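You operate a simulated robot arm through the tools that you are given. There is no shell and no other tool.

You are at the controls of a simulated two-armed robot. One attempt, no reset.

JOB
Put the grey connector on top of the yellow effect box. Put the red effect box on the top of the long desk away on the top of the white bench. Take the grey spool and leave it on the top of the teal table. Put the red tag from the top of the long desk on the top of the teal table. Count the green tags on the top of the long desk, then put as many of the purple caps from the top of the long desk on the top of the long bench. Put the small carton labelled "caps" from the top of the long desk on the orange notebook and the small carton marked "nuts" on the top of the long bench. Push the right small drawer shut. Put one of the drives from the top of the long bench on the low shelf of the plug bench. Take the yellow cable spool on the top of the long bench and put it away on the top of the white bench. Put the blue cable spool on the top of the long bench away on the top of the white bench. Lift the grey bin lid open. Any order will do. Set down upright: grey connector, red tag.

Only the result counts: the job must be done as asked and must still hold three seconds after the hand-in. Knocking over, shifting, dropping, spilling or breaking anything else fails it. A push-on lid holds only when it is set on centred and level and pressed home; a screw cap is set on level and turned clockwise until tight.

ROBOT AND FRAMES
Two 7-joint arms with two-finger grippers on one trunk, on a base that drives. Base frame: it is fixed to the floor where the robot stands at the start and does not move with it; the origin is under the middle of the robot, x ahead of it, y to its left, z up; the surface under the hand at the start is at about z = 850. Readings come in mm, degrees, newtons and seconds.
The left shoulder is at the start at [24, 217, 1080], the right one opposite. With the tool pointing down near the work surface each hand reaches from about 200 to 760 mm from the robot's upright axis, wherever it stands, measured 20 degrees to its own side. Places, roughly: blue cable spool [-3500, -1000, 750]; drive [-3250, -1000, 1000]; green tag [-3750, 250, 750]; grey bin lid [-4000, 3500, 400]; grey connector (3x3x6 cm) [500, 200, 900]; grey spool (6x6x4 cm) [-3600, 400, 700]; low shelf of the plug bench [700, 200, 300]; orange notebook [-4500, 500, 750]; purple cap (3x3x5 cm) [-4100, 400, 800]; red effect box [-3750, 500, 750]; red tag [-3750, 500, 750]; right small drawer [-2900, -1000, 900]; small carton [-4750, 500, 750]; top of the long bench [-3600, -1100, 800]; top of the teal table [-1100, 900, 700]; top of the white bench [700, 3000, 800]; yellow cable spool [-3250, -1000, 750]; yellow effect box [500, 3500, 750]. Payload 2.2 kg a hand.
The TCP of each hand is the grasp point between the finger pads, 19 mm short of the fingertips. In the tool frame z runs along the fingers and y along their closing line. The gripper opens to 116 mm. The gripper's body begins 70 mm behind the TCP.
Orientation is that of the tool frame in the base frame, as [roll, pitch, yaw] about the fixed x, y, z axes, in that order (R = Rz(yaw) Ry(pitch) Rx(roll)). With the fingers straight down and closing along the base's y, the tool's x points along the base's -x, its y along +y and its z along -z.

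CONTROLS
- The arms move only by the tool step_arm. It takes "left_rows", "right_rows" or both (then of equal length, played together; a hand with none holds still); each is a list of rows, each a list of 7 numbers: the gripper command, from -1 (shut) to 1 (fully open), values between in proportion, then the shift along the tool's x, y, z in mm, then the turn, a rotation vector about the tool's x, y, z in degrees. In form: [[fingers, x, y, z, rx, ry, rz], ...]. A call has 1 to 20 rows; each row shifts and turns the commanded pose from where the row before left it, along the tool's axes as they then stand. Rows are played at 5 a second. More than 50 mm and 8.6 degrees between two rows, or a gripper value outside its range, and nothing of the call is played. Where a pose cannot be reached the arm comes as near as it can. A force on the tool above 40 N (or 10 N above the force at the start of the call, whichever is more), or a blocked arm, ends the call early, and 0.2 s more pass. Each finger halts on what it meets, pressing with about 21 N; the grip force reading is that of the motor and also rises with nothing between the fingers. The clock runs only during rows and for 0.2 s after the last one: add rows that do not move to give the fingers time. It gives the time, the measured TCP pose, the force on the tool (base axes), the opening and the grip force at its end, in the units of the frame above (readings bear some noise), with the torque about the TCP (base axes, N m) and any sound that the robot's microphone picked up.
- Cameras (640 x 400 px; columns grow to the right, rows downward): "scene" is now at [129.9, 17.6, 1244.1]; the picture's right is [0.32, -0.95, 0.00], its down [-0.52, -0.18, -0.84] and it looks along [0.79, 0.27, -0.55] (base axes); focal length 214 px, centre (320, 200). "left" rides on the left gripper at [69, 15, -97] in its tool frame; the picture's right is [-0.21, 0.98, 0.00], its down [-0.76, -0.17, -0.63] and it looks along [-0.62, -0.14, 0.78] (tool axes); focal length 251 px, centre (320, 200). "right" rides on the right gripper at [69, -15, -97] in its tool frame; the picture's right is [0.21, 0.98, 0.00], its down [-0.76, 0.17, -0.63] and it looks along [-0.62, 0.14, 0.77] (tool axes); focal length 251 px, centre (320, 200).
- get_image(camera): a new picture of that camera. No time passes.
- slide_trunk(by): slides the trunk up (or, below 0, down) by that many mm; the arms and the scene camera ride with it, the base frame stays. It gives what a move gives, with no picture.
- roll_base(legs): drives the robot by 1 to 6 legs, each [ahead, left, turn to the left] in mm, mm and degrees, along the robot's own axes; the way and the turn of a leg run together, so that a leg with both is an arc; at most 1500 mm and 180 degrees a leg. The arms and the cameras ride along, it lands a little off, and it stops where it bumps. It gives what a move gives.
- pan_tilt(pan, tilt): turns the head with the scene camera to pan (to the left, within 80 degrees either way) and tilt (down, from -29 to 69), counted from straight ahead of the robot. It gives what a move gives.
- locate(camera, pixels): for up to 12 pixels [column, row] of the newest picture of that camera ("zoom" is the newest enlarged one), the place [x, y, z] in the base frame of the surface seen there, good to about 3 mm, but the place of the scene camera against the robot may be out by one fixed shift of up to 18 mm in any direction. No time passes.
- inspect(camera, box): a new picture of the part [left, top, right, bottom] of that camera's present view, enlarged. No time passes.
- sign_off(): hands the job in; it is judged then, once.

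Open the grippers and draw the arms clear of the work before you hand the job in, unless the task says otherwise.

The tools are called as name(argument=value, ...) on one line, values as JSON. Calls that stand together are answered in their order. step_arm: Moves the arms, as the interface text tells. Its arguments: {"type":"object","properties":{"left_rows":{"type":"array"},"right_rows":{"type":"array"}},"required":[]} The other tools are called the same way: slide_trunk (by) slides the trunk up or down; roll_base (legs) drives the base; pan_tilt (pan, tilt) turns the head that bears the scene camera; get_image (camera) takes a picture; locate (camera, pixels) gives the place of the surface under pixels of a picture; inspect (camera, box) takes an enlarged picture of a part of a camera's view; sign_off () hands the job in.

At the start:

```text
time_s: 0.0
left_tcp_pos: [440.2, 340.0, 1169.6]
left_tcp_rot: [-179.9, -0.1, -180.0]
left_force: [-0.3, -0.1, -0.5]
left_moment: [0.0, 0.01, 0.01]
left_width: 116.1
left_grip_force: 0.0
right_tcp_pos: [473.6, -0.0, 1111.1]
right_tcp_rot: [-179.9, 0.1, 179.9]
right_force: [0.2, 0.0, 0.4]
right_moment: [-0.01, 0.01, 0.03]
right_width: 116.0
right_grip_force: 0.0
trunk travel left (down, up): [-225.0, 265.0]
robot x, y, heading: [-3.1, 1.4, -0.0]
head pan, tilt: [18.7, 32.9]
```

scene: 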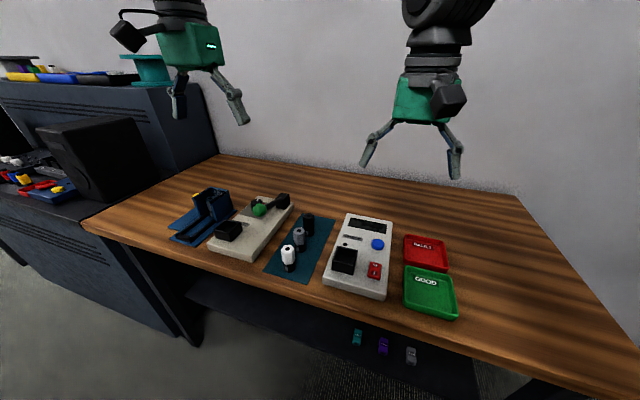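
right: 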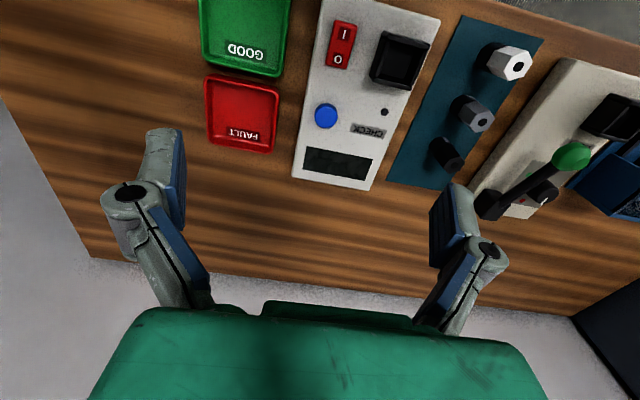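
left: 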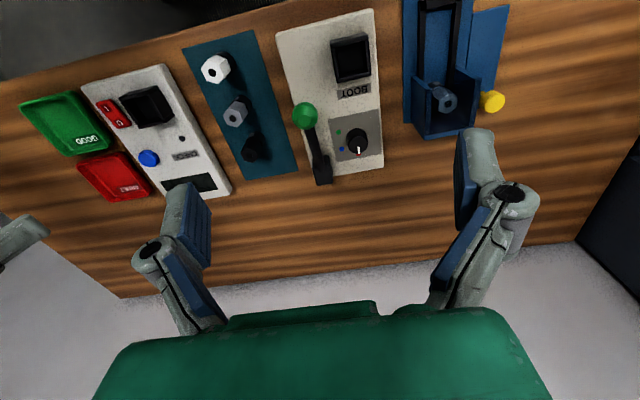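

The scene shows three connectors on a teal mat (white, grey, black near pixel (300,240)). I take an enlarged look and locate them.

inspect(camera="scene", box=[160, 170, 340, 290])

inspect(camera="left", box=[180, 0, 520, 200])

inspect(camera="scene", box=[0, 40, 200, 220])

```text
3.33 times, centred on (250, 230) of scene
```

zoom: 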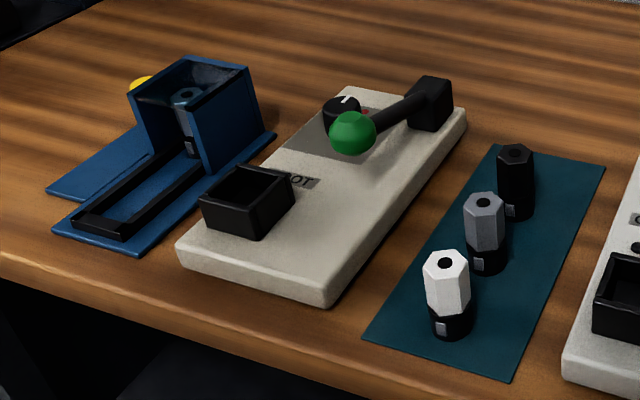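

```text
1.88 times, centred on (350, 100) of left
```

zoom: 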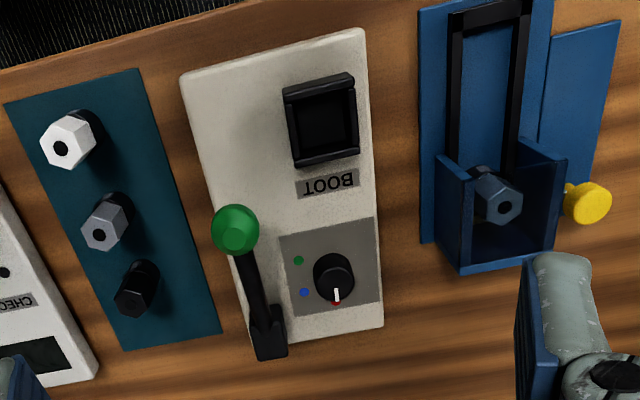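

```text
2.22 times, centred on (100, 130) of scene
```

zoom: 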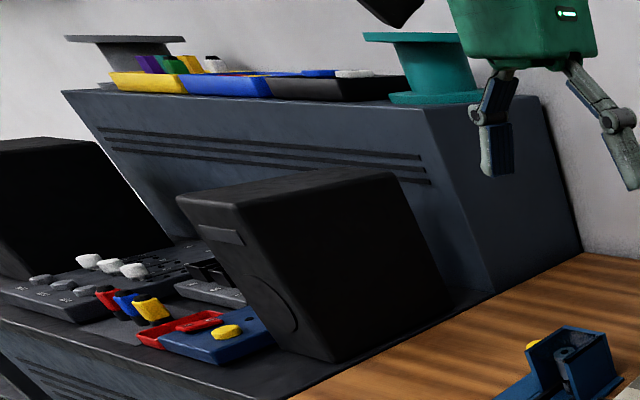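

The middle connector on the mat is grey; another bluish one sits in the blue fixture. I locate all of them, using the left camera.

inspect(camera="left", box=[180, 0, 520, 200])

locate(camera="zoom", pixels=[[68, 148], [98, 232], [118, 205], [130, 304], [505, 208], [200, 240], [160, 200], [100, 120], [420, 100], [590, 210]])

locate(camera="left", pixels=[[215, 68], [233, 122], [251, 162], [448, 110], [252, 92], [195, 60]])

locate(camera="scene", pixels=[[289, 246], [300, 231], [305, 216], [212, 199], [250, 107], [460, 107], [140, 220], [400, 305], [384, 345], [240, 310]])

inspect(camera="left", box=[400, 40, 520, 140])

```text
1.88 times, centred on (350, 100) of left
```

zoom: 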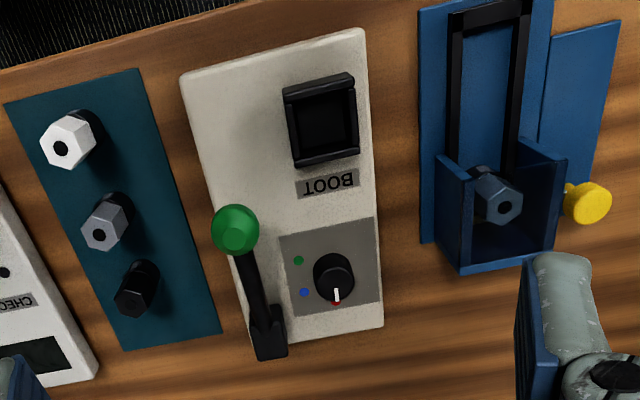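

```text
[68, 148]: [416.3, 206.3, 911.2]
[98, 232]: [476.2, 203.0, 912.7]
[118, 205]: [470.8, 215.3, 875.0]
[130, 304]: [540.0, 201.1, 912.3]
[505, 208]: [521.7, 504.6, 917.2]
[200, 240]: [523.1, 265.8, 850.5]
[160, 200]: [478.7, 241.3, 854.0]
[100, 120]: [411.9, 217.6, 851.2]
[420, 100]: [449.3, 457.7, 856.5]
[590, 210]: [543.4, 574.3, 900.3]
```

```text
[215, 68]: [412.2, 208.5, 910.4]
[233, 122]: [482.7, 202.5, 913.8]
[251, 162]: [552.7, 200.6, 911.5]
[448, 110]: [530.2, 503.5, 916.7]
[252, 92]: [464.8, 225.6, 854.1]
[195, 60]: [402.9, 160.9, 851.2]
```

```text
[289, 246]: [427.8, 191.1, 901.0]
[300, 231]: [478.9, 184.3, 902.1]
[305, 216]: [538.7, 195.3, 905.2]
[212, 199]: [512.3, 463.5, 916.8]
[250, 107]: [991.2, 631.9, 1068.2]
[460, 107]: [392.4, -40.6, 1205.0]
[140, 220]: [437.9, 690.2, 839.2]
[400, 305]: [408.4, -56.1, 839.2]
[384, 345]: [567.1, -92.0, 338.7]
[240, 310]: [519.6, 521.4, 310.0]
```

```text
4.00 times, centred on (460, 90) of left
```

zoom: 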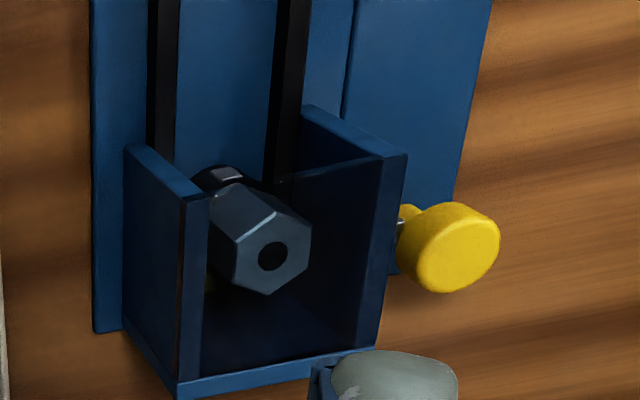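

The grey connector on the mat is at about (477, 203), its top at z 913. I move the left hand above it with the fingers part open, then look again.

step_arm(left_rows=[[0.1, -12.3, -45.7, 0, 0, 0, 0], [0.1, -12.3, -45.7, 0, 0, 0, 0], [0.1, -12.3, -45.7, 0, 0, 0, 0], [0.1, 0, 0, 45, 0, 0, 0], [0.1, 0, 0, 45, 0, 0, 0], [0.1, 0, 0, 45, 0, 0, 0], [0.1, 0, 0, 20, 0, 0, 0], [0.1, 0, 0, 0, 0, 0, 0]])

get_image(camera="left")

```text
time_s: 1.8
left_tcp_pos: [475.3, 202.8, 1016.6]
left_tcp_rot: [-180.0, 0.1, 179.9]
left_force: [-0.1, 0.0, 0.4]
left_moment: [0.02, -0.02, -0.03]
left_width: 63.9
left_grip_force: 0.1
right_tcp_pos: [471.2, -0.9, 1112.3]
right_tcp_rot: [-180.0, 0.1, -180.0]
right_force: [-0.2, -0.8, -0.3]
right_moment: [-0.05, -0.02, 0.0]
right_width: 116.1
right_grip_force: 0.1
trunk travel left (down, up): [-225.0, 265.0]
robot x, y, heading: [-0.3, 0.9, 0.2]
head pan, tilt: [18.7, 32.9]
```

```text
taken
```

left: 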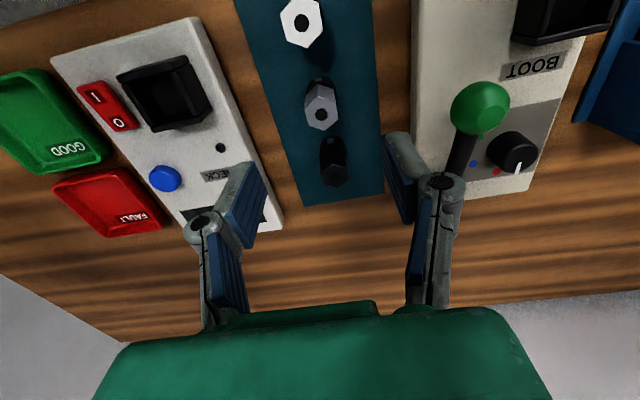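

The grey connector's hole is at pixel (321,114), close to the expected point under the TCP. I locate it for fine alignment.

locate(camera="left", pixels=[[322, 114], [308, 112], [336, 112], [320, 88], [335, 152], [302, 22], [345, 130], [395, 150], [480, 108]])

inspect(camera="left", box=[270, 60, 390, 200])

```text
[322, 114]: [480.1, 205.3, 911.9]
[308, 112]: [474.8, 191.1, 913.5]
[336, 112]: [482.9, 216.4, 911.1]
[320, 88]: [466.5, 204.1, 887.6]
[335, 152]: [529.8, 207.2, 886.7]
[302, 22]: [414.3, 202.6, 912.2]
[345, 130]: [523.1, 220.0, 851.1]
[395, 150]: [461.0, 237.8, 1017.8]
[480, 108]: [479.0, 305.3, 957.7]
```

```text
2.86 times, centred on (330, 130) of left
```

zoom: 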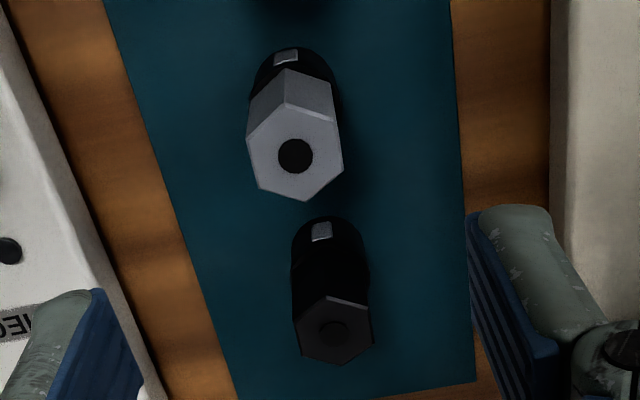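

The flats of the hex face ±y and its centre is at about (478, 204.5). I go down to z 886 and close.

step_arm(left_rows=[[0.1, -3, 1.5, 40, 0, 0, 0], [0.1, 0, 0, 40, 0, 0, 0], [0.1, 0, 0, 30, 0, 0, 0], [0.1, 0, 0, 20, 0, 0, 0], [0.1, 0, 0, 0, 0, 0, 0], [-0.6, 0, 0, 0, 0, 0, 0], [-0.6, 0, 0, 0, 0, 0, 0], [-1, 0, 0, 0, 0, 0, 0], [-1, 0, 0, 0, 0, 0, 0]])

```text
time_s: 3.8
left_tcp_pos: [477.7, 203.4, 886.5]
left_tcp_rot: [-180.0, 0.0, -179.9]
left_force: [-0.4, -0.9, -0.8]
left_moment: [0.01, 0.02, 0.0]
left_width: 29.2
left_grip_force: 21.0
right_tcp_pos: [472.1, 0.5, 1112.4]
right_tcp_rot: [180.0, 0.1, -180.0]
right_force: [0.0, 0.4, -0.6]
right_moment: [-0.04, -0.01, -0.02]
right_width: 115.9
right_grip_force: 0.1
trunk travel left (down, up): [-225.0, 265.0]
robot x, y, heading: [0.5, -0.9, 0.1]
head pan, tilt: [18.7, 32.9]
```

Gripped at 29 mm. I lift it and draw both hands in for driving.

step_arm(left_rows=[[-1, 0, 0, -40, 0, 0, 0], [-1, 0, 0, -45, 0, 0, 0], [-1, 0, 0, -45, 0, 0, 0], [-1, 0, 0, -45, 0, 0, 0], [-1, 0, 0, -45, 0, 0, 0], [-1, 30, 20, 0, 0, 0, 0], [-1, 40, 20, 0, 0, 0, 0], [-1, 40, 20, 0, 0, 0, 0], [-1, 40, 20, 0, 0, 0, 0]], right_rows=[[0.5, 0, 0, 0, 0, 0, 0], [0, 0, 0, 0, 0, 0, 0], [0, 0, -40, 0, 0, 0, 0], [0, 0, -45, 0, 0, 0, 0], [0, 0, -45, 0, 0, 0, 0], [0, 40, -40, 0, 0, 0, 0], [0, 40, -40, 0, 0, 0, 0], [0, 40, 0, 0, 0, 0, 0], [0, 40, 0, 0, 0, 0, 0]])

pan_tilt(pan=75, tilt=20)

get_image(camera="scene")

```text
refused: row 6 steps farther than a row can; nothing moved
```

```text
time_s: 5.1
left_tcp_pos: [476.6, 204.0, 887.6]
left_tcp_rot: [-179.9, 0.2, 180.0]
left_force: [0.0, 0.2, 0.3]
left_moment: [0.04, -0.03, 0.01]
left_width: 29.3
left_grip_force: 20.9
right_tcp_pos: [472.8, -0.7, 1112.3]
right_tcp_rot: [179.9, 0.2, 180.0]
right_force: [0.4, 0.4, 0.0]
right_moment: [-0.03, 0.0, 0.05]
right_width: 116.0
right_grip_force: 0.0
trunk travel left (down, up): [-225.0, 265.0]
robot x, y, heading: [1.9, -1.1, 0.2]
head pan, tilt: [75.0, 20.0]
```

```text
taken
```

scene: 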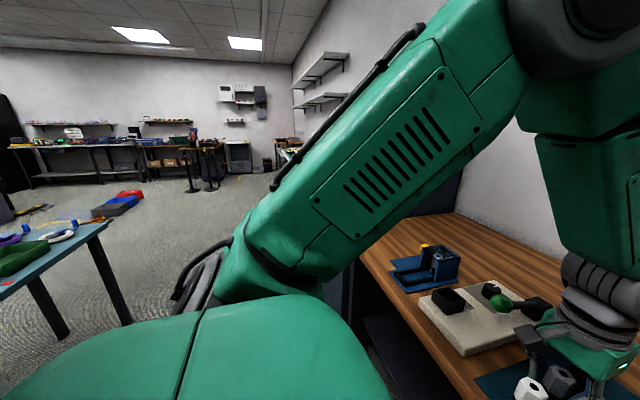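

The right-hand rows were too long diagonally (56 mm). I repeat the lift with smaller steps.

step_arm(left_rows=[[-1, 0, 0, -40, 0, 0, 0], [-1, 0, 0, -45, 0, 0, 0], [-1, 0, 0, -45, 0, 0, 0], [-1, 0, 0, -45, 0, 0, 0], [-1, 0, 0, -45, 0, 0, 0], [-1, 30, 20, 0, 0, 0, 0], [-1, 40, 20, 0, 0, 0, 0], [-1, 40, 20, 0, 0, 0, 0], [-1, 40, 20, 0, 0, 0, 0]], right_rows=[[0.5, 0, 0, 0, 0, 0, 0], [0, 0, 0, 0, 0, 0, 0], [0, 0, -40, 0, 0, 0, 0], [0, 0, -45, 0, 0, 0, 0], [0, 0, -45, 0, 0, 0, 0], [0, 30, -30, 0, 0, 0, 0], [0, 40, 0, 0, 0, 0, 0], [0, 40, 0, 0, 0, 0, 0], [0, 40, 0, 0, 0, 0, 0]])

get_image(camera="scene")

```text
time_s: 7.1
left_tcp_pos: [323.9, 284.3, 1108.4]
left_tcp_rot: [180.0, 0.4, -180.0]
left_force: [-0.9, -0.6, -0.8]
left_moment: [0.0, -0.07, 0.01]
left_width: 29.3
left_grip_force: 21.4
right_tcp_pos: [318.7, -159.4, 1112.6]
right_tcp_rot: [180.0, 0.4, -180.0]
right_force: [-0.2, 0.4, 0.6]
right_moment: [-0.04, -0.08, -0.02]
right_width: 57.9
right_grip_force: 0.1
trunk travel left (down, up): [-225.0, 265.0]
robot x, y, heading: [1.7, -1.2, 0.1]
head pan, tilt: [75.0, 20.0]
```

```text
taken
```

scene: 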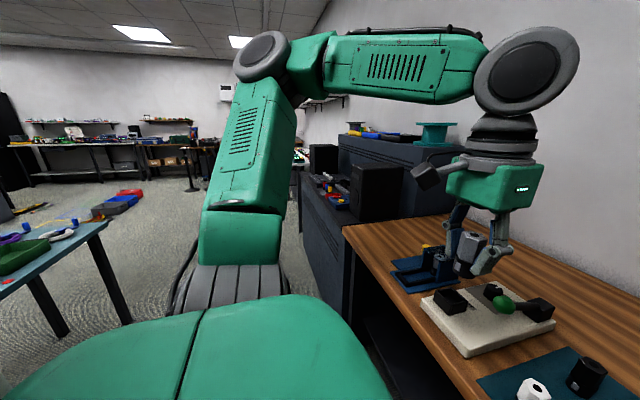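

The left hand holds the connector. I back away slightly from the bench and map the surroundings.

roll_base(legs=[[-350, 0, 0]])

get_image(camera="scene")

locate(camera="scene", pixels=[[10, 290], [60, 245], [100, 225], [60, 335], [128, 320], [120, 205], [130, 192], [20, 208], [190, 190], [300, 190], [340, 320], [410, 300]])

```text
time_s: 9.3
left_tcp_pos: [-23.5, 285.5, 1106.3]
left_tcp_rot: [-179.9, 0.2, -179.9]
left_force: [-0.4, -0.7, -0.8]
left_moment: [-0.04, -0.04, 0.03]
left_width: 29.2
left_grip_force: 20.7
right_tcp_pos: [-28.3, -157.3, 1112.3]
right_tcp_rot: [-179.9, 0.0, -179.7]
right_force: [-0.3, 0.2, 0.3]
right_moment: [0.01, -0.02, -0.02]
right_width: 57.9
right_grip_force: 0.0
trunk travel left (down, up): [-225.0, 265.0]
robot x, y, heading: [-350.2, -0.8, 0.6]
head pan, tilt: [75.0, 20.0]
```

```text
taken
```

scene: 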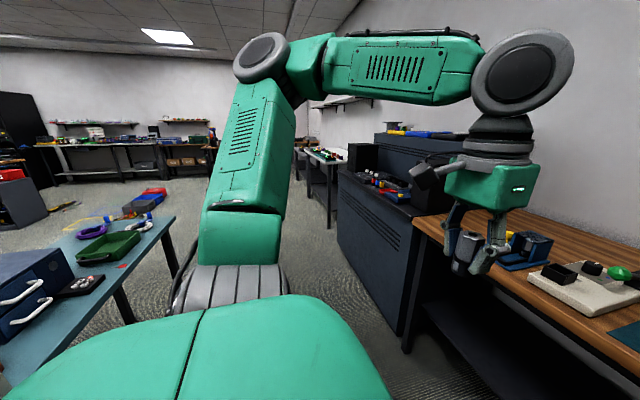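

```text
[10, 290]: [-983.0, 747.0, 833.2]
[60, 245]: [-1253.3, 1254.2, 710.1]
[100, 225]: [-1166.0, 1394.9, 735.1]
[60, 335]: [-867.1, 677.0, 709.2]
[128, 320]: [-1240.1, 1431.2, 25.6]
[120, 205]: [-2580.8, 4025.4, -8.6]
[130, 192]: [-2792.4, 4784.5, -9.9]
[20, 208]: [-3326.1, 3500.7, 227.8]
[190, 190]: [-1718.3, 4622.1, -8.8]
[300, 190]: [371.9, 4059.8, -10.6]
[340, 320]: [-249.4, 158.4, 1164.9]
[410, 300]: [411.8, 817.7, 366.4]
```

The aisle between the teal table (x ≲ -850) and the consoles (x ≳ 400) is clear. I turn left 90° and look ahead.

roll_base(legs=[[0, 0, 90]])

pan_tilt(pan=0, tilt=20)

get_image(camera="scene")

inspect(camera="scene", box=[200, 80, 440, 230])

```text
time_s: 13.6
left_tcp_pos: [-639.6, 320.6, 1107.8]
left_tcp_rot: [-180.0, 0.2, -88.9]
left_force: [0.6, -0.3, -0.2]
left_moment: [0.01, 0.0, -0.03]
left_width: 29.2
left_grip_force: 20.5
right_tcp_pos: [-196.1, 322.2, 1112.7]
right_tcp_rot: [-180.0, 0.2, -89.0]
right_force: [0.0, -0.7, 0.8]
right_moment: [0.0, 0.02, 0.01]
right_width: 58.1
right_grip_force: 0.0
trunk travel left (down, up): [-225.0, 265.0]
robot x, y, heading: [-349.0, -1.1, 90.9]
head pan, tilt: [75.0, 20.0]
```

```text
time_s: 15.1
left_tcp_pos: [-640.8, 319.0, 1108.5]
left_tcp_rot: [180.0, 0.3, -89.0]
left_force: [0.8, 0.2, -0.9]
left_moment: [0.02, -0.01, 0.0]
left_width: 29.1
left_grip_force: 21.5
right_tcp_pos: [-195.3, 320.5, 1113.6]
right_tcp_rot: [-180.0, 0.2, -89.0]
right_force: [-0.8, 0.0, -0.5]
right_moment: [0.04, 0.02, -0.03]
right_width: 58.0
right_grip_force: 0.1
trunk travel left (down, up): [-225.0, 265.0]
robot x, y, heading: [-347.4, 1.6, 90.8]
head pan, tilt: [0.0, 20.0]
```

```text
taken
```

scene: 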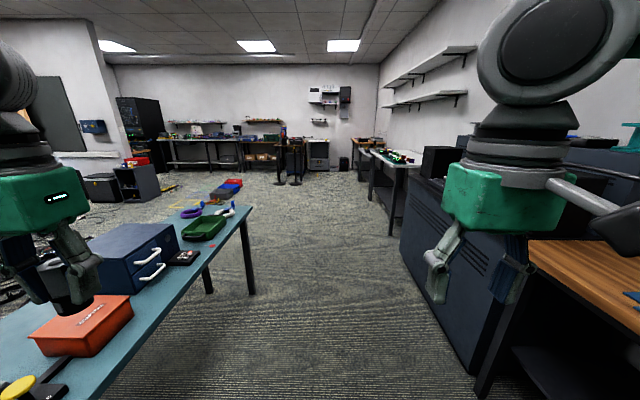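

```text
2.67 times, centred on (320, 155) of scene
```

zoom: 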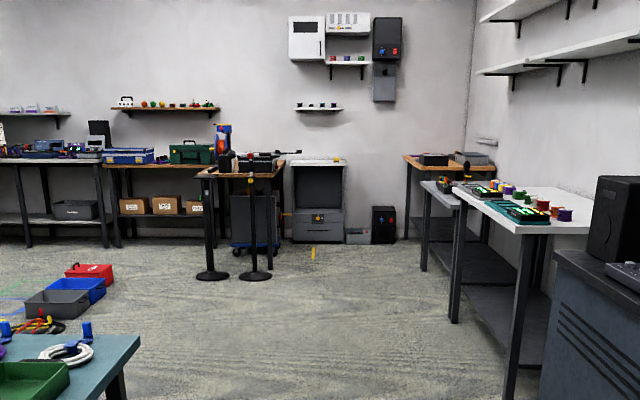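

I locate edges of the teal table and white bench to plan the drive.

locate(camera="scene", pixels=[[100, 395], [240, 225], [250, 207], [200, 260], [210, 290], [388, 233], [405, 170], [367, 150], [375, 180], [400, 255], [350, 142], [210, 245]])

inspect(camera="scene", box=[340, 120, 430, 180])

inspect(camera="scene", box=[0, 180, 260, 400])

```text
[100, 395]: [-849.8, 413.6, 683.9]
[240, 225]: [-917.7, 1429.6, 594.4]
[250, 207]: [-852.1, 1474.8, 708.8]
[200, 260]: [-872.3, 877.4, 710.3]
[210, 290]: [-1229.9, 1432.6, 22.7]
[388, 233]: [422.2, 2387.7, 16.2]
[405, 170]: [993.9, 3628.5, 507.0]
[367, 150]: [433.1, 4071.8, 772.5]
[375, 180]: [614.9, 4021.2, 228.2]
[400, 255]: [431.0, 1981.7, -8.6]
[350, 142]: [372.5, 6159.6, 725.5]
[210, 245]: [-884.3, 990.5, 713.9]
```

```text
6.67 times, centred on (385, 150) of scene
```

zoom: 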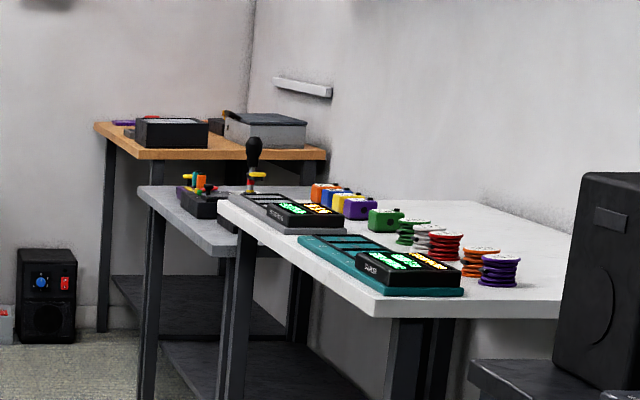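

```text
1.82 times, centred on (130, 290) of scene
```

zoom: 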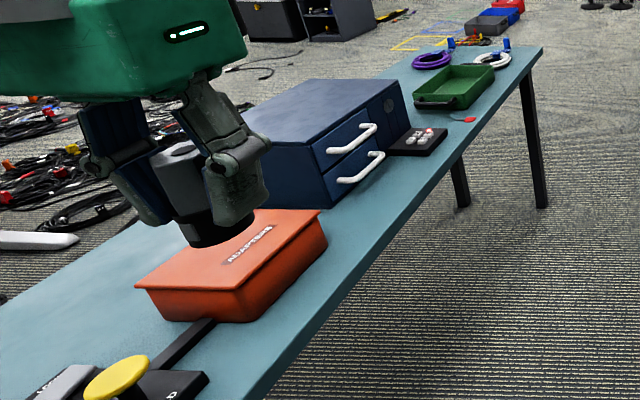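

The effect boxes (orange, blue, yellow, purple, green) are on the white bench, whose front edge is at x≈430. I drive to the aisle alongside it and then turn to face it.

roll_base(legs=[[0, -200, -0.8], [1500, 0, 0], [1500, 0, 0], [0, 0, -90]])

pan_tilt(pan=0, tilt=30)

get_image(camera="scene")

```text
time_s: 34.5
left_tcp_pos: [149.7, 3286.1, 1107.4]
left_tcp_rot: [179.9, 0.3, -179.6]
left_force: [0.7, -0.8, -0.5]
left_moment: [-0.02, -0.05, 0.01]
left_width: 29.0
left_grip_force: 20.7
right_tcp_pos: [148.0, 2843.7, 1112.6]
right_tcp_rot: [-179.8, 0.2, -179.5]
right_force: [-0.6, 0.1, 0.7]
right_moment: [-0.01, -0.01, -0.02]
right_width: 57.7
right_grip_force: 0.2
trunk travel left (down, up): [-225.0, 265.0]
robot x, y, heading: [-168.1, 2996.9, 0.6]
head pan, tilt: [0.0, 20.0]
```

```text
time_s: 35.2
left_tcp_pos: [147.8, 3285.7, 1108.6]
left_tcp_rot: [-180.0, 0.4, -179.4]
left_force: [-0.6, -0.1, -1.0]
left_moment: [-0.01, 0.02, 0.0]
left_width: 29.1
left_grip_force: 21.3
right_tcp_pos: [146.9, 2843.1, 1113.7]
right_tcp_rot: [-180.0, 0.3, -179.5]
right_force: [-0.2, 0.2, 0.1]
right_moment: [-0.03, 0.01, 0.01]
right_width: 58.0
right_grip_force: 0.1
trunk travel left (down, up): [-225.0, 265.0]
robot x, y, heading: [-170.4, 2999.1, 0.9]
head pan, tilt: [0.0, 30.0]
```

```text
taken
```

scene: 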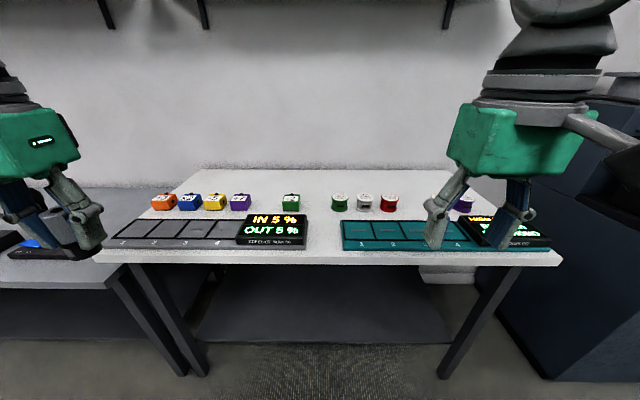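

The yellow effect box is at pixel (215,200). I zoom in and locate it and the nearby things.

inspect(camera="scene", box=[100, 170, 310, 270])

inspect(camera="scene", box=[310, 170, 560, 270])

locate(camera="scene", pixels=[[215, 197], [215, 205], [190, 200], [240, 200], [130, 256], [540, 256], [200, 170], [290, 195], [250, 180], [340, 200], [230, 215], [60, 230]])

```text
3.05 times, centred on (205, 220) of scene
```

zoom: 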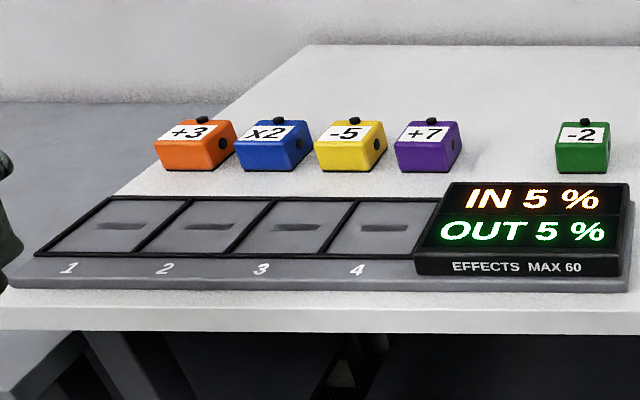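

```text
2.56 times, centred on (435, 220) of scene
```

zoom: 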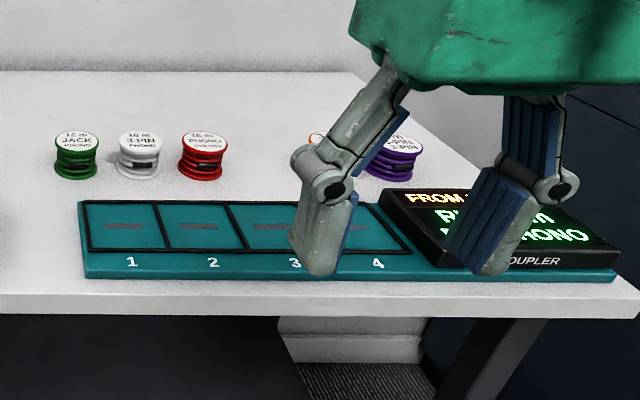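

```text
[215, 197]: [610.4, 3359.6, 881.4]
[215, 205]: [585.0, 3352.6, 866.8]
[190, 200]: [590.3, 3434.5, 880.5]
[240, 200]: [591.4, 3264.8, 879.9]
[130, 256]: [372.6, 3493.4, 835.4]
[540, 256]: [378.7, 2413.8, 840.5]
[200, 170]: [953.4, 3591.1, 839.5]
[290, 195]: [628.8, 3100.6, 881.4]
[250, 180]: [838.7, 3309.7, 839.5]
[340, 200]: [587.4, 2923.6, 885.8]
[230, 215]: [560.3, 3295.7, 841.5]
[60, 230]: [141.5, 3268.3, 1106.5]
```

The yellow box top is about (600, 3370, 893). I roll nearer so the left hand reaches it comfortably.

roll_base(legs=[[150, 170, -0.8]])

step_arm(left_rows=[[-1, -45, 0, 0, 0, 0, 0], [-1, -45, 0, 0, 0, 0, 0], [-1, -45, 0, 0, 0, 0, 0], [-1, -45, 0, 0, 0, 0, 0], [-1, -20, 0, 0, 0, 0, 0], [-1, 0, 0, 0, 0, 0, 0]])

get_image(camera="left")

get_image(camera="scene")

```text
time_s: 37.0
left_tcp_pos: [300.5, 3452.3, 1109.1]
left_tcp_rot: [-180.0, 0.3, 179.7]
left_force: [0.5, -0.3, -0.8]
left_moment: [0.02, 0.04, 0.02]
left_width: 29.2
left_grip_force: 21.7
right_tcp_pos: [295.1, 3008.5, 1113.6]
right_tcp_rot: [179.9, 0.2, 179.8]
right_force: [-0.5, 0.4, 0.7]
right_moment: [-0.04, 0.01, -0.03]
right_width: 58.1
right_grip_force: 0.0
trunk travel left (down, up): [-225.0, 265.0]
robot x, y, heading: [-24.0, 3174.2, -0.3]
head pan, tilt: [0.0, 30.0]
```

```text
time_s: 38.4
left_tcp_pos: [499.6, 3448.4, 1111.8]
left_tcp_rot: [179.8, 0.5, 179.8]
left_force: [0.6, -0.1, -0.8]
left_moment: [-0.01, 0.0, 0.0]
left_width: 29.2
left_grip_force: 21.0
right_tcp_pos: [292.4, 3006.1, 1112.9]
right_tcp_rot: [179.8, 0.4, 179.8]
right_force: [0.0, -0.3, 0.4]
right_moment: [0.01, 0.03, 0.01]
right_width: 57.9
right_grip_force: 0.0
trunk travel left (down, up): [-225.0, 265.0]
robot x, y, heading: [-26.0, 3174.4, -0.3]
head pan, tilt: [0.0, 30.0]
```

```text
taken
```

left: 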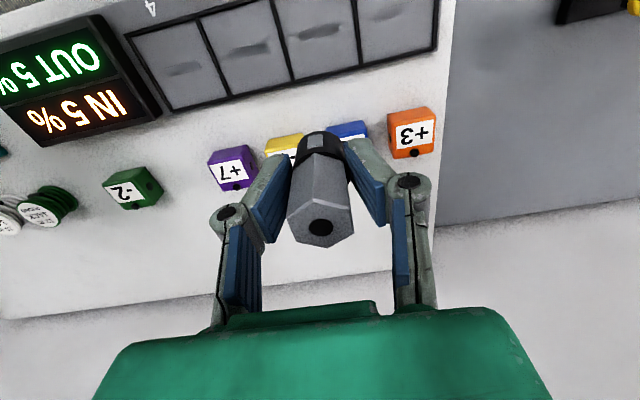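

```text
taken
```

scene: 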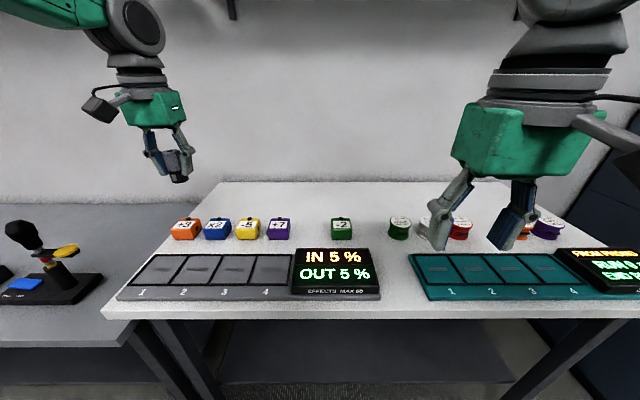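

The held connector hides the yellow box in the left camera, so I shift the hand sideways and forward to see it unobstructed.

step_arm(left_rows=[[-1, 0, 45, 0, 0, 0, 0], [-1, 0, 45, 0, 0, 0, 0], [-1, -40, 0, 0, 0, 0, 0], [-1, 0, 0, 0, 0, 0, 0]])

inspect(camera="left", box=[120, 60, 320, 180])

inspect(camera="scene", box=[160, 200, 300, 260])

```text
time_s: 39.4
left_tcp_pos: [537.6, 3537.3, 1113.4]
left_tcp_rot: [179.9, 0.7, 179.8]
left_force: [-0.6, 0.0, 0.3]
left_moment: [0.0, -0.01, 0.02]
left_width: 29.2
left_grip_force: 20.7
right_tcp_pos: [291.0, 3004.2, 1114.8]
right_tcp_rot: [179.7, 0.5, 179.8]
right_force: [-0.5, 0.1, 0.6]
right_moment: [0.02, -0.04, 0.0]
right_width: 57.9
right_grip_force: 0.2
trunk travel left (down, up): [-225.0, 265.0]
robot x, y, heading: [-24.9, 3169.3, -0.3]
head pan, tilt: [0.0, 30.0]
```

```text
3.20 times, centred on (220, 120) of left
```

zoom: 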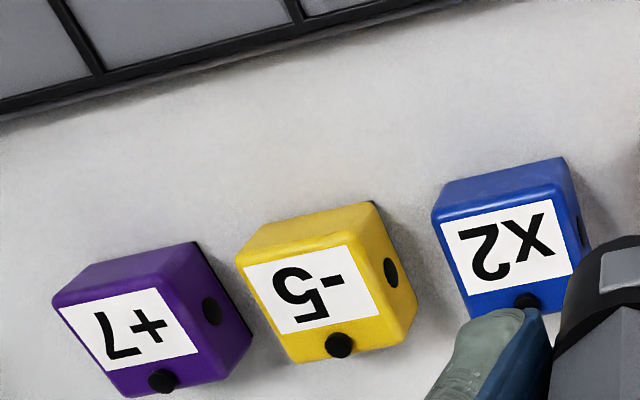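

```text
4.57 times, centred on (230, 230) of scene
```

zoom: 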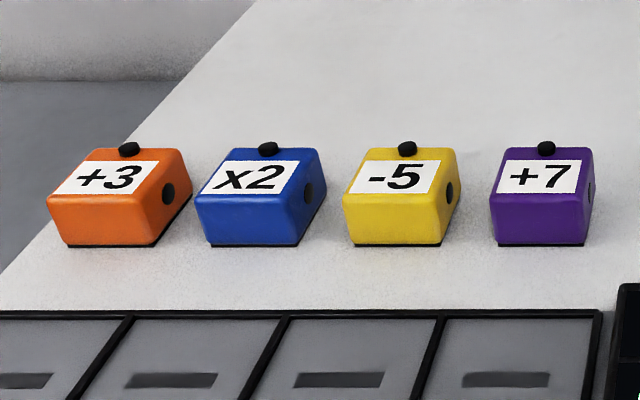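

I take the left zoom again and locate the corners of the yellow box's top.

inspect(camera="left", box=[170, 110, 270, 180])

locate(camera="left", pixels=[[201, 145], [227, 137], [211, 164], [236, 158], [220, 150], [226, 168], [197, 142], [233, 135], [248, 161], [213, 172], [205, 128]])

```text
5.71 times, centred on (220, 145) of left
```

zoom: 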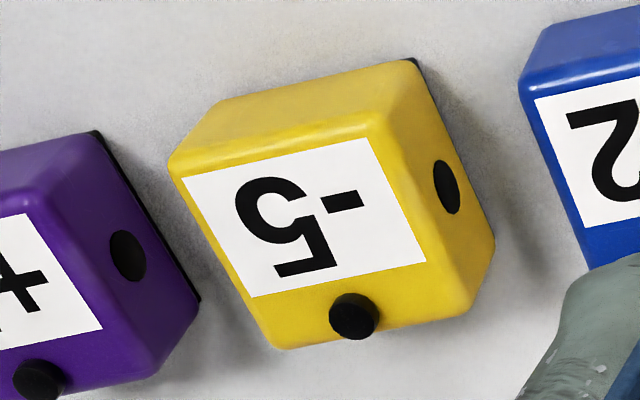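

```text
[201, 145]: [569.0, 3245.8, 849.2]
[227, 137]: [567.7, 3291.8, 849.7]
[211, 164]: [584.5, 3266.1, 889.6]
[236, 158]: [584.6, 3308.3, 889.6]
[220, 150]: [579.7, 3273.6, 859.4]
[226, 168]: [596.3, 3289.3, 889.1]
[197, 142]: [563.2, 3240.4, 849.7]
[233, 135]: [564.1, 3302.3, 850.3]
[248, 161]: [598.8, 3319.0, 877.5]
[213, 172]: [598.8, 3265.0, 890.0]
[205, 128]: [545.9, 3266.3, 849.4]
```

I use the zoom picture directly for the yellow box: label corners (190,180),(368,140),(425,258),(252,297), top front edge and knob.

locate(camera="zoom", pixels=[[190, 180], [366, 143], [422, 258], [254, 293], [305, 220], [353, 316], [275, 340], [465, 305], [180, 165], [395, 128], [445, 185], [300, 320]])

```text
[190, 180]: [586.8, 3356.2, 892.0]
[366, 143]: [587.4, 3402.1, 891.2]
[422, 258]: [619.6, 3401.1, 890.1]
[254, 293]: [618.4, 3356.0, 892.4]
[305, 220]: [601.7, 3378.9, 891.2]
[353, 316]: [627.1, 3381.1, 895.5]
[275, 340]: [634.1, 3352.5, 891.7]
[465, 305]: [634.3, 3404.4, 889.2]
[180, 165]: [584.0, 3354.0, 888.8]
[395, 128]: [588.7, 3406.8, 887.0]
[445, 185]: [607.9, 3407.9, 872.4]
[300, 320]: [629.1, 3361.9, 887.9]
```

The box top is flat at z≈891, with the knob at (627, 3381). I bring the connector above (600, 3378) and down to just above the top.

step_arm(left_rows=[[-1, -20, -40, 0, 0, 0, 0], [-1, -21, -40, 0, 0, 0, 0], [-1, -21, -40, 0, 0, 0, 0], [-1, 0, -39, 0, 0, 0, 0], [-1, 0, 0, 45, 0, 0, 0], [-1, 0, 0, 45, 0, 0, 0], [-1, 0, 0, 45, 0, 0, 0], [-1, 0, 0, 30, 0, 0, 0], [-1, 0, 0, 0, 0, 0, 0], [-1, 0, 0, 0, 0, 0, 0]])

get_image(camera="left")

inspect(camera="scene", box=[160, 170, 300, 260])

```text
time_s: 41.5
left_tcp_pos: [603.1, 3378.9, 947.0]
left_tcp_rot: [179.9, 0.5, 179.9]
left_force: [0.1, 0.2, -1.3]
left_moment: [0.01, 0.0, -0.01]
left_width: 29.1
left_grip_force: 21.1
right_tcp_pos: [293.6, 3004.5, 1113.4]
right_tcp_rot: [179.8, 0.3, 179.8]
right_force: [1.0, 0.2, -0.3]
right_moment: [0.0, 0.02, 0.0]
right_width: 58.1
right_grip_force: 0.1
trunk travel left (down, up): [-225.0, 265.0]
robot x, y, heading: [-19.0, 3171.3, -0.4]
head pan, tilt: [0.0, 30.0]
```

```text
taken
```

left: 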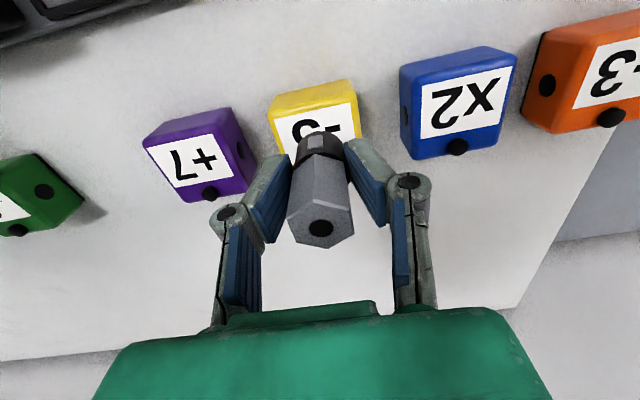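

```text
4.44 times, centred on (230, 215) of scene
```

zoom: 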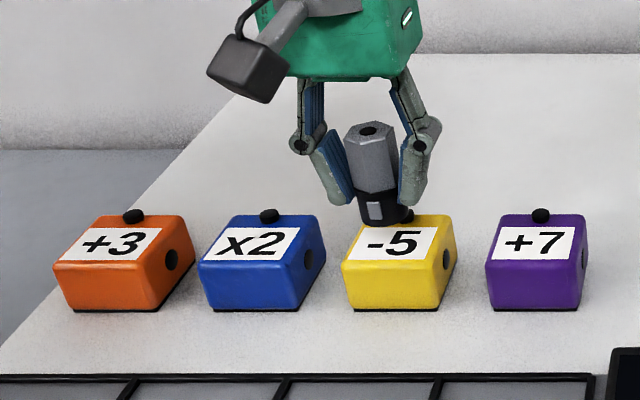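

The connector hovers over the box top, 4 mm too far back. I correct x and lower it gently to contact.

step_arm(left_rows=[[-1, 4, 0, 0, 0, 0, 0], [-1, 0, 0, 8, 0, 0, 0], [-1, 0, 0, 6, 0, 0, 0], [-1, 0, 0, 4, 0, 0, 0], [-1, 0, 0, 0, 0, 0, 0], [-1, 0, 0, 0, 0, 0, 0]])

inspect(camera="scene", box=[200, 190, 280, 250])

```text
time_s: 43.0
left_tcp_pos: [597.2, 3380.1, 929.4]
left_tcp_rot: [179.9, 0.4, 179.7]
left_force: [-0.4, -0.1, -1.1]
left_moment: [0.01, 0.03, -0.01]
left_width: 29.0
left_grip_force: 21.0
right_tcp_pos: [293.5, 3006.0, 1113.7]
right_tcp_rot: [179.8, 0.4, 179.8]
right_force: [0.3, -0.1, 0.3]
right_moment: [-0.03, 0.0, -0.01]
right_width: 57.9
right_grip_force: 0.1
trunk travel left (down, up): [-225.0, 265.0]
robot x, y, heading: [-21.9, 3168.9, -0.3]
head pan, tilt: [0.0, 30.0]
```

```text
6.67 times, centred on (240, 220) of scene
```

zoom: 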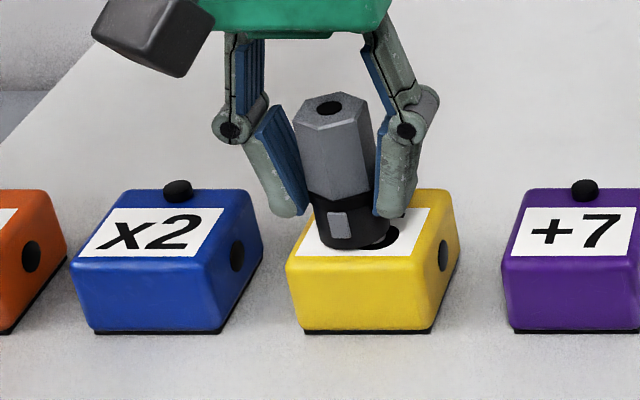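

Almost touching. I lower by single millimetres and watch the force.

step_arm(left_rows=[[-1, -1, 0, 2, 0, 0, 0], [-1, 0, 0, 1, 0, 0, 0], [-1, 0, 0, 0, 0, 0, 0]])

```text
time_s: 43.8
left_tcp_pos: [599.7, 3379.7, 926.8]
left_tcp_rot: [179.8, 0.4, 179.8]
left_force: [0.6, 0.2, -0.4]
left_moment: [-0.02, -0.02, 0.02]
left_width: 29.1
left_grip_force: 20.9
right_tcp_pos: [294.4, 3004.1, 1113.6]
right_tcp_rot: [179.8, 0.4, 179.8]
right_force: [0.4, 0.1, -0.4]
right_moment: [-0.01, 0.01, 0.0]
right_width: 58.0
right_grip_force: 0.1
trunk travel left (down, up): [-225.0, 265.0]
robot x, y, heading: [-23.3, 3170.8, -0.2]
head pan, tilt: [0.0, 30.0]
```

step_arm(left_rows=[[-1, 0, 0, 1, 0, 0, 0], [-1, 0, 0, 1, 0, 0, 0], [-1, 0, 0, 0, 0, 0, 0]])

```text
time_s: 44.5
left_tcp_pos: [599.0, 3380.7, 925.0]
left_tcp_rot: [179.9, 0.6, 179.8]
left_force: [2.4, 1.8, 8.4]
left_moment: [0.01, -0.07, 0.03]
left_width: 29.2
left_grip_force: 21.0
right_tcp_pos: [293.4, 3004.4, 1112.8]
right_tcp_rot: [179.8, 0.4, 179.8]
right_force: [-0.8, 0.2, -0.4]
right_moment: [0.01, -0.03, -0.01]
right_width: 57.8
right_grip_force: 0.2
trunk travel left (down, up): [-225.0, 265.0]
robot x, y, heading: [-20.0, 3171.5, -0.3]
head pan, tilt: [0.0, 30.0]
```

Contact is felt (8 N up). I open slowly and rise.

step_arm(left_rows=[[-0.45, 0, 0, 0, 0, 0, 0], [-0.3, 0, 0, 0, 0, 0, 0], [-0.1, 0, 0, 0, 0, 0, 0], [0.0, 0, 0, -15, 0, 0, 0], [0.0, 0, 0, -40, 0, 0, 0], [0.0, 0, 0, -45, 0, 0, 0], [0.0, 0, 0, -45, 0, 0, 0], [0, 45, 0, 0, 0, 0, 0], [0, 45, 0, 0, 0, 0, 0]])

get_image(camera="left")

inspect(camera="scene", box=[180, 190, 300, 260])

```text
time_s: 46.5
left_tcp_pos: [506.6, 3379.6, 1068.6]
left_tcp_rot: [179.8, 0.5, 179.9]
left_force: [-0.1, 0.6, -0.9]
left_moment: [0.03, -0.04, 0.02]
left_width: 58.5
left_grip_force: 0.2
right_tcp_pos: [291.2, 3005.2, 1114.0]
right_tcp_rot: [179.8, 0.5, 179.8]
right_force: [-0.8, -0.8, -0.6]
right_moment: [0.0, 0.0, 0.04]
right_width: 58.1
right_grip_force: 0.0
trunk travel left (down, up): [-225.0, 265.0]
robot x, y, heading: [-23.3, 3172.8, 0.0]
head pan, tilt: [0.0, 30.0]
```

```text
taken
```

left: 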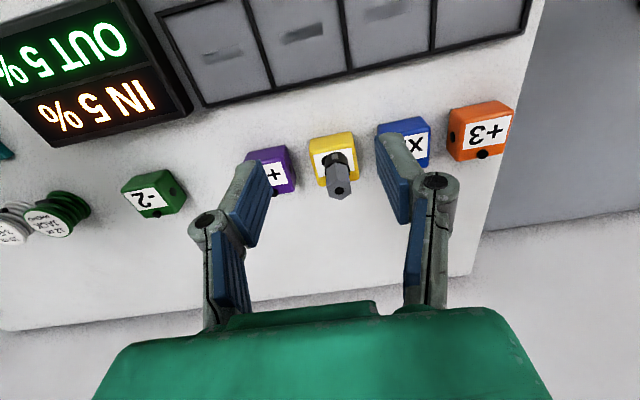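

```text
5.33 times, centred on (240, 225) of scene
```

zoom: 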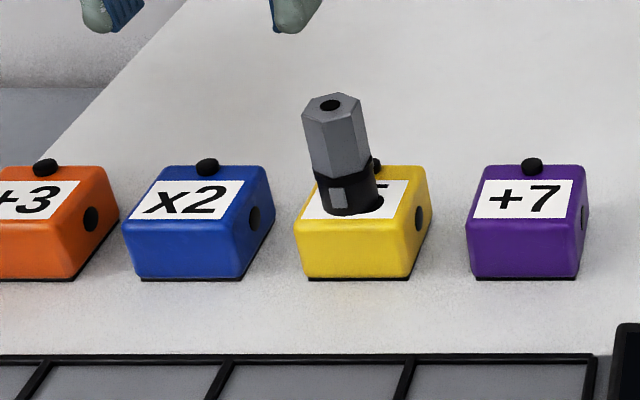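

The connector stands upright on the yellow box. I draw the left hand in, back off, and turn to look toward the bin area.

step_arm(left_rows=[[0, 45, 0, -20, 0, 0, 0], [0, 45, 0, -20, 0, 0, 0], [0, 45, 0, 0, 0, 0, 0], [0, 45, 0, 0, 0, 0, 0]])

roll_base(legs=[[-500, 0, 0], [0, 0, 180]])

pan_tilt(pan=0, tilt=20)

get_image(camera="scene")

inspect(camera="scene", box=[200, 80, 440, 230])

```text
time_s: 47.5
left_tcp_pos: [326.2, 3390.0, 1107.6]
left_tcp_rot: [-179.9, 0.7, 179.8]
left_force: [-0.8, 0.3, 0.0]
left_moment: [-0.04, -0.06, 0.02]
left_width: 57.9
left_grip_force: 0.0
right_tcp_pos: [291.4, 3012.8, 1115.2]
right_tcp_rot: [-179.8, 0.5, 179.9]
right_force: [0.0, 1.0, 0.7]
right_moment: [-0.02, 0.01, 0.03]
right_width: 57.9
right_grip_force: 0.0
trunk travel left (down, up): [-225.0, 265.0]
robot x, y, heading: [-19.7, 3174.8, -0.2]
head pan, tilt: [0.0, 30.0]
```

```text
time_s: 57.8
left_tcp_pos: [-883.2, 2965.0, 1108.1]
left_tcp_rot: [179.8, 0.4, -0.9]
left_force: [0.2, 0.7, 0.3]
left_moment: [-0.01, -0.02, 0.01]
left_width: 57.8
left_grip_force: 0.0
right_tcp_pos: [-842.8, 3340.5, 1112.1]
right_tcp_rot: [179.9, 0.4, -1.1]
right_force: [-0.3, 0.4, 0.3]
right_moment: [0.02, -0.02, 0.0]
right_width: 57.9
right_grip_force: 0.1
trunk travel left (down, up): [-225.0, 265.0]
robot x, y, heading: [-529.7, 3168.0, 179.2]
head pan, tilt: [0.0, 30.0]
```

```text
time_s: 58.5
left_tcp_pos: [-881.2, 2964.5, 1108.8]
left_tcp_rot: [179.8, 0.5, -1.0]
left_force: [-0.6, -0.2, -0.3]
left_moment: [-0.01, 0.02, 0.0]
left_width: 57.8
left_grip_force: 0.1
right_tcp_pos: [-840.9, 3340.4, 1114.0]
right_tcp_rot: [179.7, 0.5, -1.1]
right_force: [0.0, 0.0, 0.4]
right_moment: [0.02, -0.01, 0.03]
right_width: 58.1
right_grip_force: 0.0
trunk travel left (down, up): [-225.0, 265.0]
robot x, y, heading: [-526.7, 3176.2, 179.3]
head pan, tilt: [0.0, 20.0]
```

```text
taken
```

scene: 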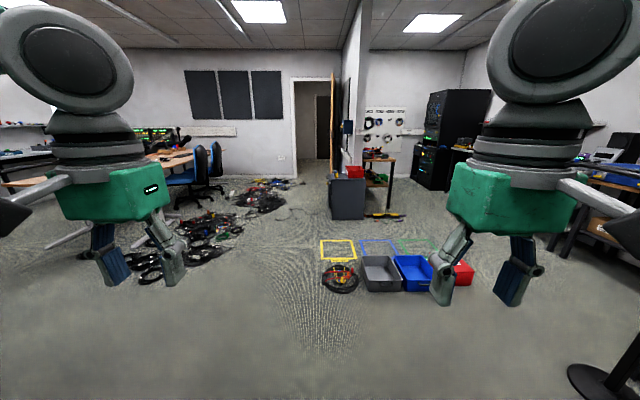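

```text
2.67 times, centred on (320, 155) of scene
```

zoom: 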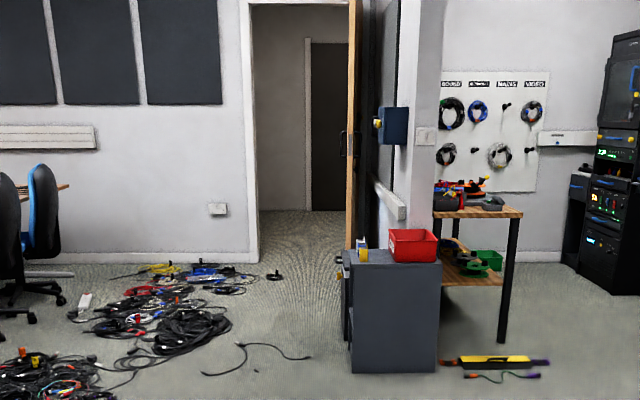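

A grey cabinet with a red crate on it stands ahead at (350,195), and cables and coloured bins lie on the floor. I locate these.

locate(camera="scene", pixels=[[347, 195], [334, 215], [364, 215], [364, 178], [335, 178], [378, 272], [340, 275], [210, 230], [260, 195], [395, 215], [338, 250], [383, 190]])

inspect(camera="scene", box=[310, 140, 410, 230])

```text
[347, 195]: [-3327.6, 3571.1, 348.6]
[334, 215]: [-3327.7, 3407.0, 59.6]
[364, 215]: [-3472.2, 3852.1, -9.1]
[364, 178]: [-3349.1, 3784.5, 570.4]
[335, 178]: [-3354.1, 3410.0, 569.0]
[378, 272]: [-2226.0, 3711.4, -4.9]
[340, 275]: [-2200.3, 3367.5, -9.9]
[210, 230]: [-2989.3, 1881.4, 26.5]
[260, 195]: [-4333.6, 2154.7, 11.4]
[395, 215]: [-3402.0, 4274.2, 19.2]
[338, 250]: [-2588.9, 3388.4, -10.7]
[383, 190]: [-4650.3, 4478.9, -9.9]
```

```text
4.44 times, centred on (360, 185) of scene
```

zoom: 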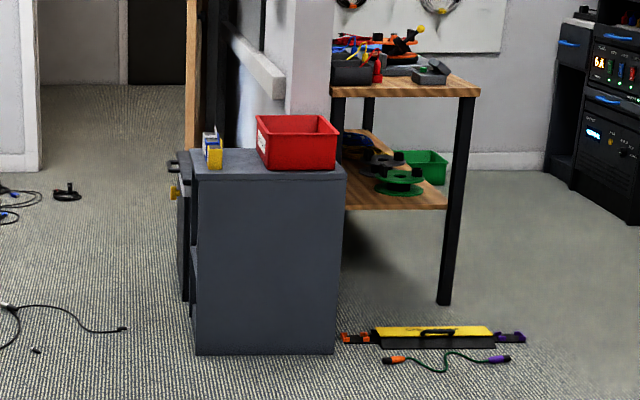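

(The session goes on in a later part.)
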